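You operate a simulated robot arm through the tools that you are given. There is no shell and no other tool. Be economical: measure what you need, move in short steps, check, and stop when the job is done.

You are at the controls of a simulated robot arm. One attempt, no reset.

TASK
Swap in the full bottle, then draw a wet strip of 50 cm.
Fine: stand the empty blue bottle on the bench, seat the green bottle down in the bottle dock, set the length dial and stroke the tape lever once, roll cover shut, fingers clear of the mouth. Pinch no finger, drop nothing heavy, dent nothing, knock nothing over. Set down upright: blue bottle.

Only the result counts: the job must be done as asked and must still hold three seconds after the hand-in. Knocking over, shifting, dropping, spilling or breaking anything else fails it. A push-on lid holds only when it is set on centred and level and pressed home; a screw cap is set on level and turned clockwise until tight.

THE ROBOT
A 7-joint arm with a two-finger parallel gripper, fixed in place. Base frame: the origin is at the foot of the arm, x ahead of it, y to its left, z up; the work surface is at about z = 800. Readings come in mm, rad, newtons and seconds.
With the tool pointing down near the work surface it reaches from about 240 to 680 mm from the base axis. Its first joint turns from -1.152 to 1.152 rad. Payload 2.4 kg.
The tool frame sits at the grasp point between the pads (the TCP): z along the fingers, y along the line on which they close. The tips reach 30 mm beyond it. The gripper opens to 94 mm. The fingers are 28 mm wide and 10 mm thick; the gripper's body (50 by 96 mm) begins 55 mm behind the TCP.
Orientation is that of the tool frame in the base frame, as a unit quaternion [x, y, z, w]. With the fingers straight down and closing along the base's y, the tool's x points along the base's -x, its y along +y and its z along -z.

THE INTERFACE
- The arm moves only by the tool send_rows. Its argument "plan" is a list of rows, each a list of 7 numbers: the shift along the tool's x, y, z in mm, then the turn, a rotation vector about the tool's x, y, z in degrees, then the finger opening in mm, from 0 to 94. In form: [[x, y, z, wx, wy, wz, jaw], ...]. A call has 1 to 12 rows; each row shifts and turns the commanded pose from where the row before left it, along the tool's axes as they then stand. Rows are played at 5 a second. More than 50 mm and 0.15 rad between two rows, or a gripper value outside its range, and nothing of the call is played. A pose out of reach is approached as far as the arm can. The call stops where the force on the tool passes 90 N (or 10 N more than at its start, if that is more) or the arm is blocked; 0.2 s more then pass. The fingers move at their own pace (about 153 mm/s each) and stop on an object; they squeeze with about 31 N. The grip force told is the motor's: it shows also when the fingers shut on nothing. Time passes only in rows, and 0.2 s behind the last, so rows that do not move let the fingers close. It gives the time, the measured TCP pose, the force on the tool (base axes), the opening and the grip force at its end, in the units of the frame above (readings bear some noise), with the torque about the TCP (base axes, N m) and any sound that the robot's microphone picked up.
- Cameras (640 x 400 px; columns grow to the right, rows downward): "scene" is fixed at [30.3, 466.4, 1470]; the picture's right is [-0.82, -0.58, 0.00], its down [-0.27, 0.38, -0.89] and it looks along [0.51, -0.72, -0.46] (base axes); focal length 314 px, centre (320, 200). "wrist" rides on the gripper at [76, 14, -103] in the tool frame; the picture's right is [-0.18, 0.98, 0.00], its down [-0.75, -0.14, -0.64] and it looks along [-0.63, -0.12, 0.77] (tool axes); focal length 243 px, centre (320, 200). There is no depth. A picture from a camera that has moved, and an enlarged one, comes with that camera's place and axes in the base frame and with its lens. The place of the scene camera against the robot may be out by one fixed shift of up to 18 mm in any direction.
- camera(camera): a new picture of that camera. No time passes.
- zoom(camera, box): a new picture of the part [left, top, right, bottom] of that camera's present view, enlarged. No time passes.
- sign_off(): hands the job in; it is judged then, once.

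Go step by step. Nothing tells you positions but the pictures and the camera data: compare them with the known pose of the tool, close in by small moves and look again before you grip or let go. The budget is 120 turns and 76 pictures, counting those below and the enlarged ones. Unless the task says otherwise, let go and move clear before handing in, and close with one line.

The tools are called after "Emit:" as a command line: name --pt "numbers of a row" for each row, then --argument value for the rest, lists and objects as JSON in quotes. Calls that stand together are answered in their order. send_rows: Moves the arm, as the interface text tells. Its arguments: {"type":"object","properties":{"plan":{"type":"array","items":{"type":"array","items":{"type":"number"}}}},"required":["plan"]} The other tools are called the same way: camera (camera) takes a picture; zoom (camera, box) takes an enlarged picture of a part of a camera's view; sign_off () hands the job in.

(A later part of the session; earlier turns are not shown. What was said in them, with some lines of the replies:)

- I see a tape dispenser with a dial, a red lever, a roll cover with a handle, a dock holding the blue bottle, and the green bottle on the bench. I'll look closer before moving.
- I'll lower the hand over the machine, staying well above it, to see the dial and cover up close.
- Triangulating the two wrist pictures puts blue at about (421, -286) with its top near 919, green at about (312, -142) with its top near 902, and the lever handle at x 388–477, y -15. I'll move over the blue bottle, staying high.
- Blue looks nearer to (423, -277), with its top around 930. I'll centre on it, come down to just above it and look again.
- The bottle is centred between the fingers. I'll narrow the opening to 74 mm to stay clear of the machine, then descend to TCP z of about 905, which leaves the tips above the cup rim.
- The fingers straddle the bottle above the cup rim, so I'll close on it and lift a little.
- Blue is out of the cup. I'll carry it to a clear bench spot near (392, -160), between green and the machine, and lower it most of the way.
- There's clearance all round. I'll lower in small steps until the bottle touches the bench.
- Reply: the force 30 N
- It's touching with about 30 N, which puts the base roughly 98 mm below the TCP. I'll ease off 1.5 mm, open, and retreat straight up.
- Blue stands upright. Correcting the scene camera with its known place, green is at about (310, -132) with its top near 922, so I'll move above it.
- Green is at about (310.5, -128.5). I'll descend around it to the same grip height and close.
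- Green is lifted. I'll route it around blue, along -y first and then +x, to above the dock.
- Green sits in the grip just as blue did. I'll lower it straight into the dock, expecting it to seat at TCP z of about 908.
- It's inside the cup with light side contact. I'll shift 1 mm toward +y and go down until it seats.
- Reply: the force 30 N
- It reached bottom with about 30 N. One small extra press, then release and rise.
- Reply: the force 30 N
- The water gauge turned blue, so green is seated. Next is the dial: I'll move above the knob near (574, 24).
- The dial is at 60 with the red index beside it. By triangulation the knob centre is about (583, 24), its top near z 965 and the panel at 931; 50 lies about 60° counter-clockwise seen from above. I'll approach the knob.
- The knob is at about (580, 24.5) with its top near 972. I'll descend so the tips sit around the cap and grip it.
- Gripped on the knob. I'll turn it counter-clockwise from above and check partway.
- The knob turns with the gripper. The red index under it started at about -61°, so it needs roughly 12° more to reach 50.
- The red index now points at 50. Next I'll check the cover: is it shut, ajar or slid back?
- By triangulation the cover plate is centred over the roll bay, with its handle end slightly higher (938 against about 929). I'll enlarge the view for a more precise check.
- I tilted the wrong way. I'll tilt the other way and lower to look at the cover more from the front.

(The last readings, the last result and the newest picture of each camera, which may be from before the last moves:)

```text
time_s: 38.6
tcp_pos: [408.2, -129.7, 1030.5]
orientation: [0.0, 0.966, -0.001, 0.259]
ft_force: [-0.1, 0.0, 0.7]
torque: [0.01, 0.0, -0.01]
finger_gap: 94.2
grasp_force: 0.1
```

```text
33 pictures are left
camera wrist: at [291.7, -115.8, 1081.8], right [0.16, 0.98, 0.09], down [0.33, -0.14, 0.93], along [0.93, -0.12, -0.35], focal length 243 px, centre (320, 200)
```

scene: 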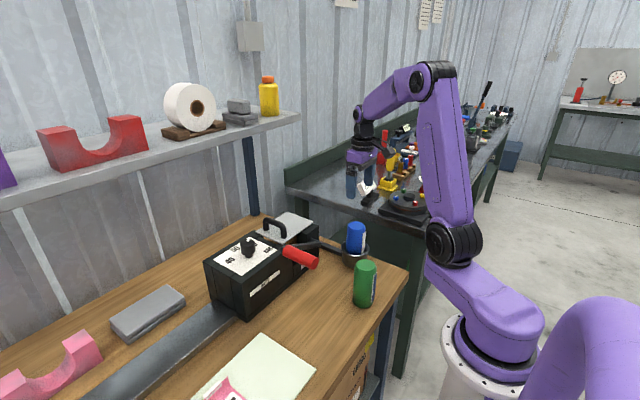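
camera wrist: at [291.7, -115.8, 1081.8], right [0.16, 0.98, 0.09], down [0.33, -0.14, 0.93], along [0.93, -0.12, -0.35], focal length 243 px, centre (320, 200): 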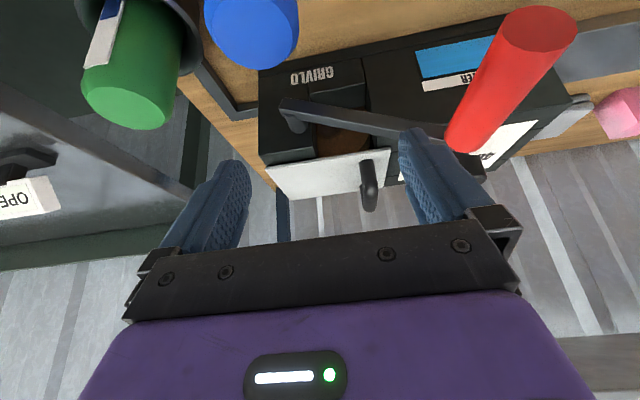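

Emit:
zoom --camera "wrist" --box '[240, 50, 440, 220]'

```text
2.35 times, centred on (340, 135) of wrist
camera zoom: at [291.7, -115.8, 1081.8], right [0.16, 0.98, 0.09], down [0.33, -0.14, 0.93], along [0.93, -0.12, -0.35], focal length 571 px, centre (273, 353)
```

zoom: 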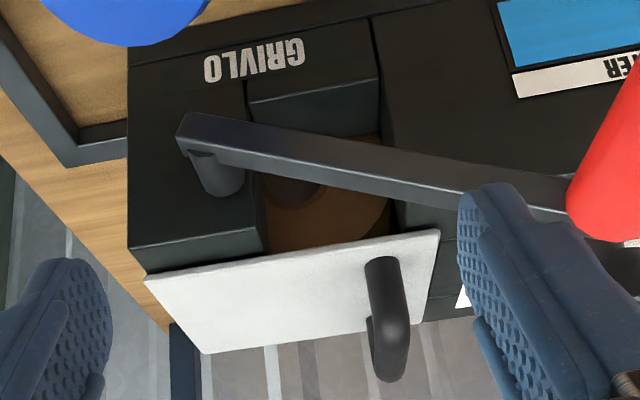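

The plate edge runs at exactly the slope a level line should have in this view, and it's centred over its bay, so the roll cover is shut. The lever arm rises toward its red handle, so a stroke is a push down. I'll level the tool and go above the handle.

Emit:
send_rows --pt "0 0 -20 0 7.5 0 94" --pt "0 0 -20 0 7.5 0 94" --pt "0 0 -20 0 7.5 0 94" --pt "0 0 0 0 7.5 0 60" --pt "0 40 0 0 0 0 20" --pt "0 40 0 0 0 0 0" --pt "0 35 0 0 0 0 0" --pt "0 0 0 0 0 0 0"

Emit:
camera --camera "wrist"

Emit:
zoom --camera "scene" --box '[190, 150, 390, 330]'

```text
time_s: 40.4
tcp_pos: [388.0, -14.5, 1085.8]
orientation: [0.0, 1.0, 0.0, 0.0]
ft_force: [0.7, -0.3, -0.4]
torque: [0.02, -0.02, 0.01]
finger_gap: 0.0
grasp_force: 30.8
```

```text
31 pictures are left
camera wrist: at [311.8, -0.1, 1188.9], right [0.18, 0.98, 0.0], down [0.75, -0.14, 0.64], along [0.63, -0.12, -0.77], focal length 243 px, centre (320, 200)
```

wrist: 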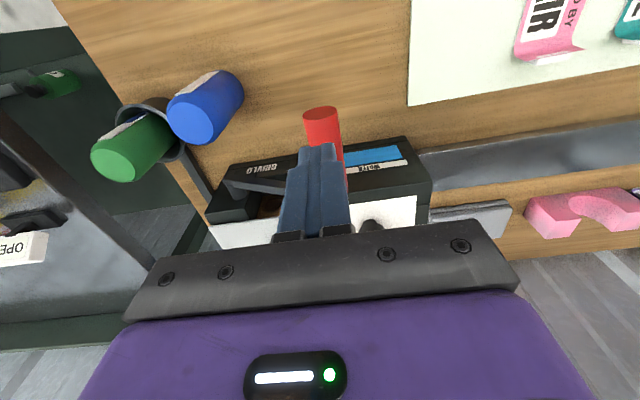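

```text
2.22 times, centred on (290, 240) of scene
camera zoom: at [30.3, 466.4, 1470.0], right [-0.82, -0.58, 0.0], down [-0.27, 0.38, -0.89], along [0.51, -0.72, -0.46], focal length 699 px, centre (387, 111)
```

zoom: 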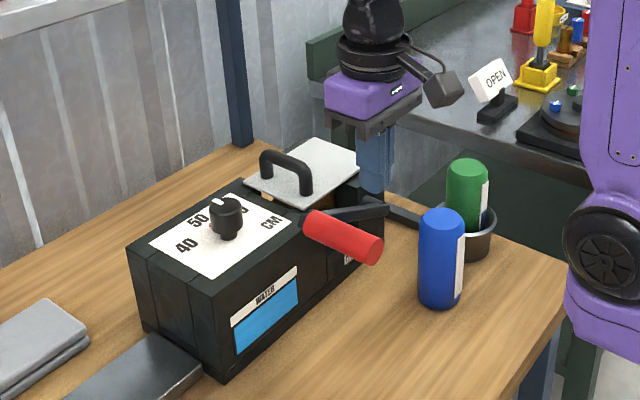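

The handle's outer end is at about (386, -14.5). I'll move to x≈428 over it and come down to just above its top.

Emit:
send_rows --pt "-40 0 0 0 0 0 0" --pt "0 0 35 0 0 0 0" --pt "0 0 30 0 0 0 0" --pt "0 0 0 0 0 0 0"

Emit:
zoom --camera "scene" --box '[230, 190, 350, 290]'

Emit:
camera --camera "wrist"

```text
time_s: 41.4
tcp_pos: [428.2, -15.2, 1019.3]
orientation: [0.0, 1.0, 0.001, 0.0]
ft_force: [0.5, -0.2, -0.5]
torque: [0.01, 0.03, 0.0]
finger_gap: 0.0
grasp_force: 31.0
```

```text
4.00 times, centred on (290, 240) of scene
camera zoom: at [30.3, 466.4, 1470.0], right [-0.82, -0.58, 0.0], down [-0.27, 0.38, -0.89], along [0.51, -0.72, -0.46], focal length 1258 px, centre (440, 40)
```

zoom: 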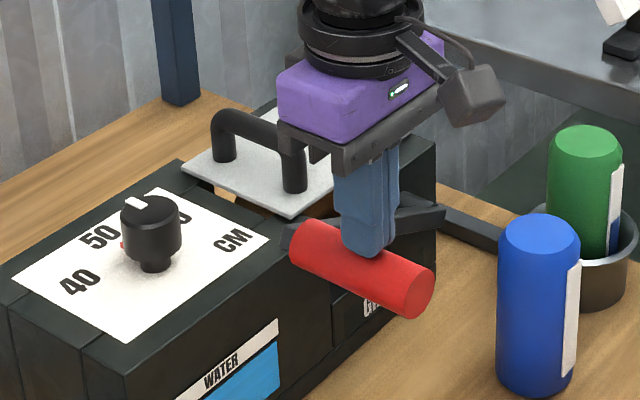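

```text
28 pictures are left
camera wrist: at [351.6, -0.7, 1123.6], right [0.18, 0.98, 0.0], down [0.75, -0.14, 0.64], along [0.63, -0.12, -0.77], focal length 243 px, centre (320, 200)
```

wrist: 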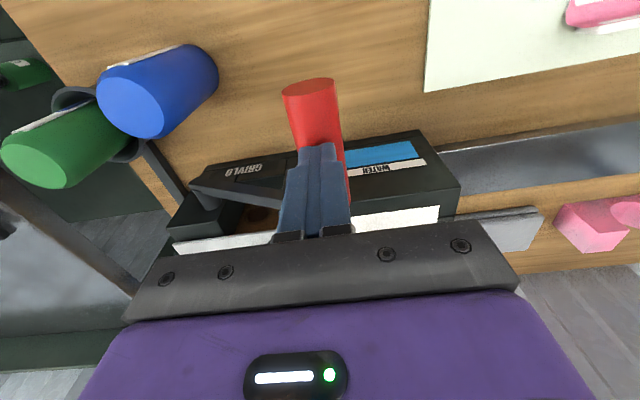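

The closed fingertips are just above the handle, so I'll push down while following its arc.

Emit:
send_rows --pt "0 0 5 0 0 0 0" --pt "0 1 6 0 0 0 0" --pt "0 2 6 0 0 0 0" --pt "0 2 6 0 0 0 0" --pt "0 1 6 0 0 0 0" --pt "0 1 6 0 0 0 0" --pt "0 0 0 0 0 0 0"

Emit:
zoom --camera "scene" --box '[230, 190, 350, 290]'

```text
time_s: 43.0
tcp_pos: [428.1, -7.6, 985.1]
orientation: [0.0, 1.0, -0.001, 0.001]
ft_force: [1.2, 0.8, 1.0]
torque: [-0.01, -0.02, 0.01]
finger_gap: 0.0
grasp_force: 30.8
```

```text
4.00 times, centred on (290, 240) of scene
camera zoom: at [30.3, 466.4, 1470.0], right [-0.82, -0.58, 0.0], down [-0.27, 0.38, -0.89], along [0.51, -0.72, -0.46], focal length 1258 px, centre (440, 40)
```

zoom: 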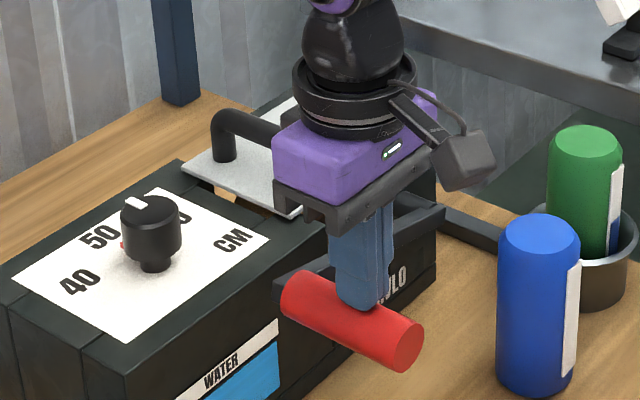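

The lever moves down easily. Continuing the stroke.

Emit:
send_rows --pt "0 1 6 0 0 0 0" --pt "0 1 6 0 0 0 0" --pt "0 1 6 0 0 0 0" --pt "0 0 6 0 0 0 0" --pt "0 0 6 0 0 0 0" --pt "0 -1 6 0 0 0 0" --pt "0 0 0 0 0 0 0"

Emit:
zoom --camera "scene" --box '[190, 190, 350, 320]'

```text
time_s: 44.6
tcp_pos: [426.7, -5.4, 950.8]
orientation: [0.001, 1.0, 0.0, 0.0]
ft_force: [0.7, 0.6, 1.3]
torque: [0.01, -0.01, -0.01]
finger_gap: 0.1
grasp_force: 31.0
```

```text
3.08 times, centred on (270, 255) of scene
camera zoom: at [30.3, 466.4, 1470.0], right [-0.82, -0.58, 0.0], down [-0.27, 0.38, -0.89], along [0.51, -0.72, -0.46], focal length 967 px, centre (474, 31)
```

zoom: 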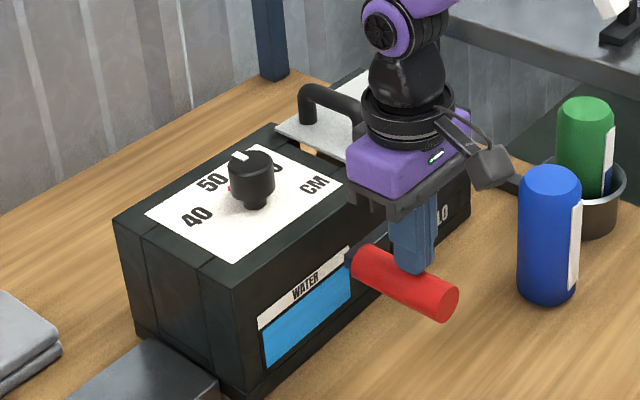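

Emit:
send_rows --pt "0 -1 6 0 0 0 0" --pt "0 -1 6 0 0 0 0" --pt "0 -1 6 0 0 0 0" --pt "0 -1 6 0 0 0 0" --pt "0 -2 6 0 0 0 0" --pt "0 -2 6 0 0 0 0" --pt "0 0 0 0 0 0 0"

Emit:
zoom --camera "scene" --box '[190, 190, 350, 320]'

```text
time_s: 46.2
tcp_pos: [427.4, -14.1, 914.1]
orientation: [0.0, 1.0, 0.0, 0.0]
ft_force: [1.0, 0.6, 1.3]
torque: [0.05, 0.0, -0.02]
finger_gap: 0.0
grasp_force: 31.6
```

```text
3.08 times, centred on (270, 255) of scene
camera zoom: at [30.3, 466.4, 1470.0], right [-0.82, -0.58, 0.0], down [-0.27, 0.38, -0.89], along [0.51, -0.72, -0.46], focal length 967 px, centre (474, 31)
```

zoom: 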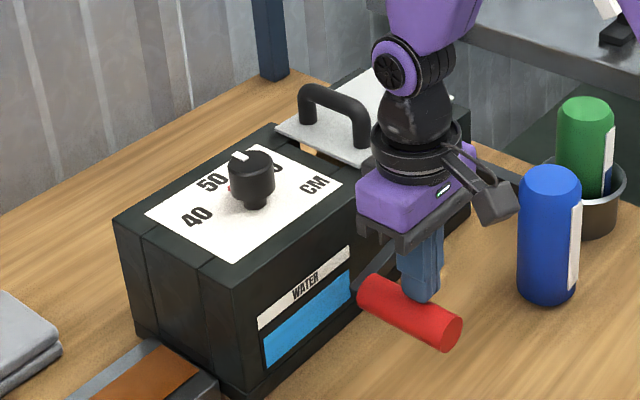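

A brown strip is emerging along the steel guide. I'll continue gently toward the end of the stroke.

Emit:
send_rows --pt "0 -2 5 0 0 0 0" --pt "0 -2 5 0 0 0 0" --pt "0 -2 4 0 0 0 0" --pt "0 -2 4 0 0 0 0" --pt "0 0 0 0 0 0 0"

Emit:
zoom --camera "scene" --box '[100, 190, 350, 393]'

```text
time_s: 47.4
tcp_pos: [427.4, -21.5, 895.3]
orientation: [0.0, 1.0, -0.001, 0.0]
ft_force: [-1.1, 1.9, 4.6]
torque: [0.09, 0.01, -0.01]
finger_gap: 0.0
grasp_force: 31.1
```

```text
1.97 times, centred on (225, 292) of scene
camera zoom: at [30.2, 466.4, 1470.0], right [-0.82, -0.58, 0.0], down [-0.27, 0.38, -0.89], along [0.51, -0.72, -0.46], focal length 620 px, centre (507, 20)
```

zoom: 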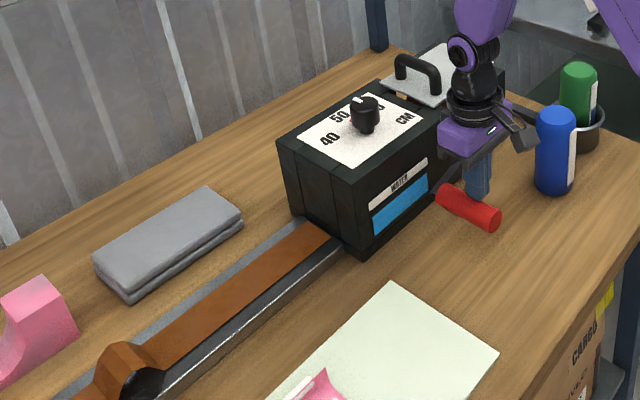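

The strip now runs far along the guide. I'll press a little more to confirm the end stop.

Emit:
send_rows --pt "0 -1 3 0 0 0 0" --pt "0 -1 3 0 0 0 0" --pt "0 0 0 0 0 0 0"

Emit:
camera --camera "scene"

```text
time_s: 48.1
tcp_pos: [427.3, -22.2, 893.8]
orientation: [-0.001, 1.0, 0.0, 0.002]
ft_force: [-12.5, 2.2, 53.9]
torque: [0.61, 0.5, 0.11]
finger_gap: 0.0
grasp_force: 30.9
stopped in row 3: the force on the tool passed its limit at 93 N (the readings are from after the stop); the commanded pose is now the measured one
```

```text
23 pictures are left
```

scene: 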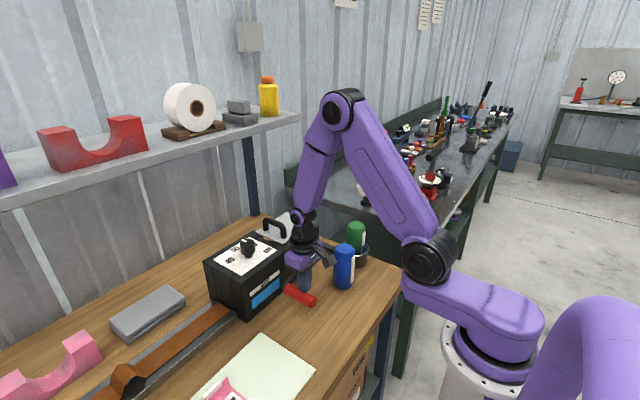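

The end stop was firm, so the single stroke is complete. I'll retreat upward along the arc and see whether the lever returns.

Emit:
send_rows --pt "0 1 -5 0 0 0 0" --pt "0 3 -8 0 0 0 0" --pt "0 3 -10 0 0 0 0" --pt "0 3 -10 0 0 0 0" --pt "0 2 -12 0 0 0 0" --pt "0 2 -12 0 0 0 0" --pt "0 0 -14 0 0 0 0" --pt "0 -2 -14 0 0 0 0" --pt "0 -2 -14 0 0 0 0" --pt "0 -2 -16 0 0 0 0" --pt "0 -3 -18 0 0 0 0" --pt "0 0 -20 0 0 0 0"

Emit:
zoom --camera "scene" --box '[160, 190, 400, 340]'

```text
time_s: 50.7
tcp_pos: [427.5, -17.5, 1044.5]
orientation: [-0.001, 1.0, 0.0, 0.002]
ft_force: [0.3, 0.1, -1.0]
torque: [-0.01, -0.02, 0.02]
finger_gap: 0.0
grasp_force: 31.2
```

```text
2.67 times, centred on (280, 265) of scene
camera zoom: at [30.3, 466.4, 1470.0], right [-0.82, -0.58, 0.0], down [-0.27, 0.38, -0.89], along [0.51, -0.72, -0.46], focal length 838 px, centre (427, 27)
```

zoom: 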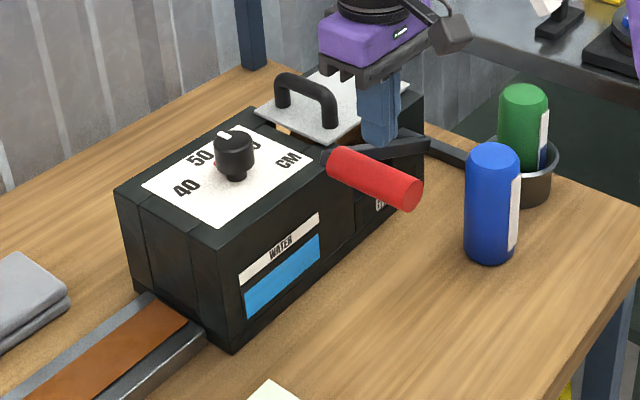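

The lever sprang back, the strip lies in the guide, the dial is at 50 and both bottles are upright. I'll move clear and take one last look.

Emit:
send_rows --pt "20 0 -40 0 0 0 20" --pt "20 0 -40 0 0 0 40" --pt "0 0 -40 0 0 0 40" --pt "0 0 0 0 0 0 40"

Emit:
camera --camera "wrist"

Emit:
camera --camera "scene"

```text
time_s: 51.7
tcp_pos: [385.8, -17.6, 1165.3]
orientation: [-0.001, 1.0, 0.0, 0.002]
ft_force: [0.6, -0.1, 0.2]
torque: [0.02, -0.01, -0.01]
finger_gap: 39.9
grasp_force: 0.2
```

```text
21 pictures are left
camera wrist: at [311.0, -3.9, 1269.3], right [0.18, 0.98, 0.0], down [0.75, -0.14, 0.64], along [0.63, -0.12, -0.77], focal length 243 px, centre (320, 200)
```

wrist: 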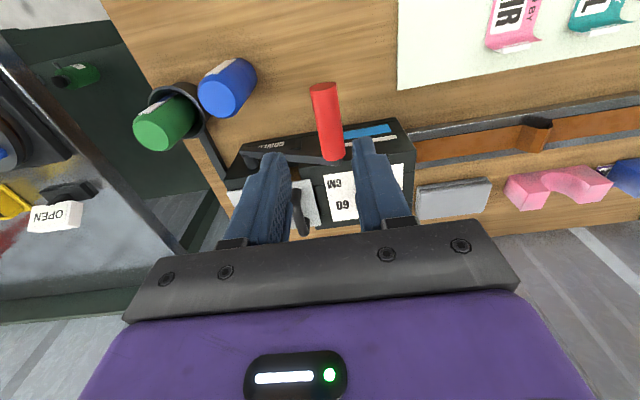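

```text
20 pictures are left
```

scene: 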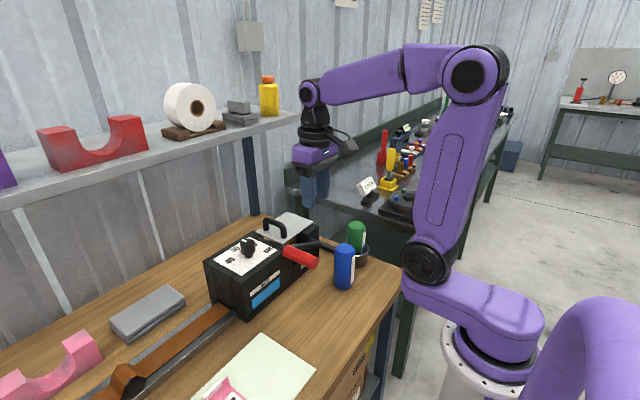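

Everything is in place and the hand is clear, so I'm handing the job in.

Emit:
sign_off

```text
The job is handed in.
```

The green bottle is seated in the dock and the water gauge shows blue. The empty blue bottle stands upright on the bench, the dial is at 50 and one full lever stroke drew the strip. I didn't measure the strip, and I judged the roll cover shut from the pictures without pressing on it.
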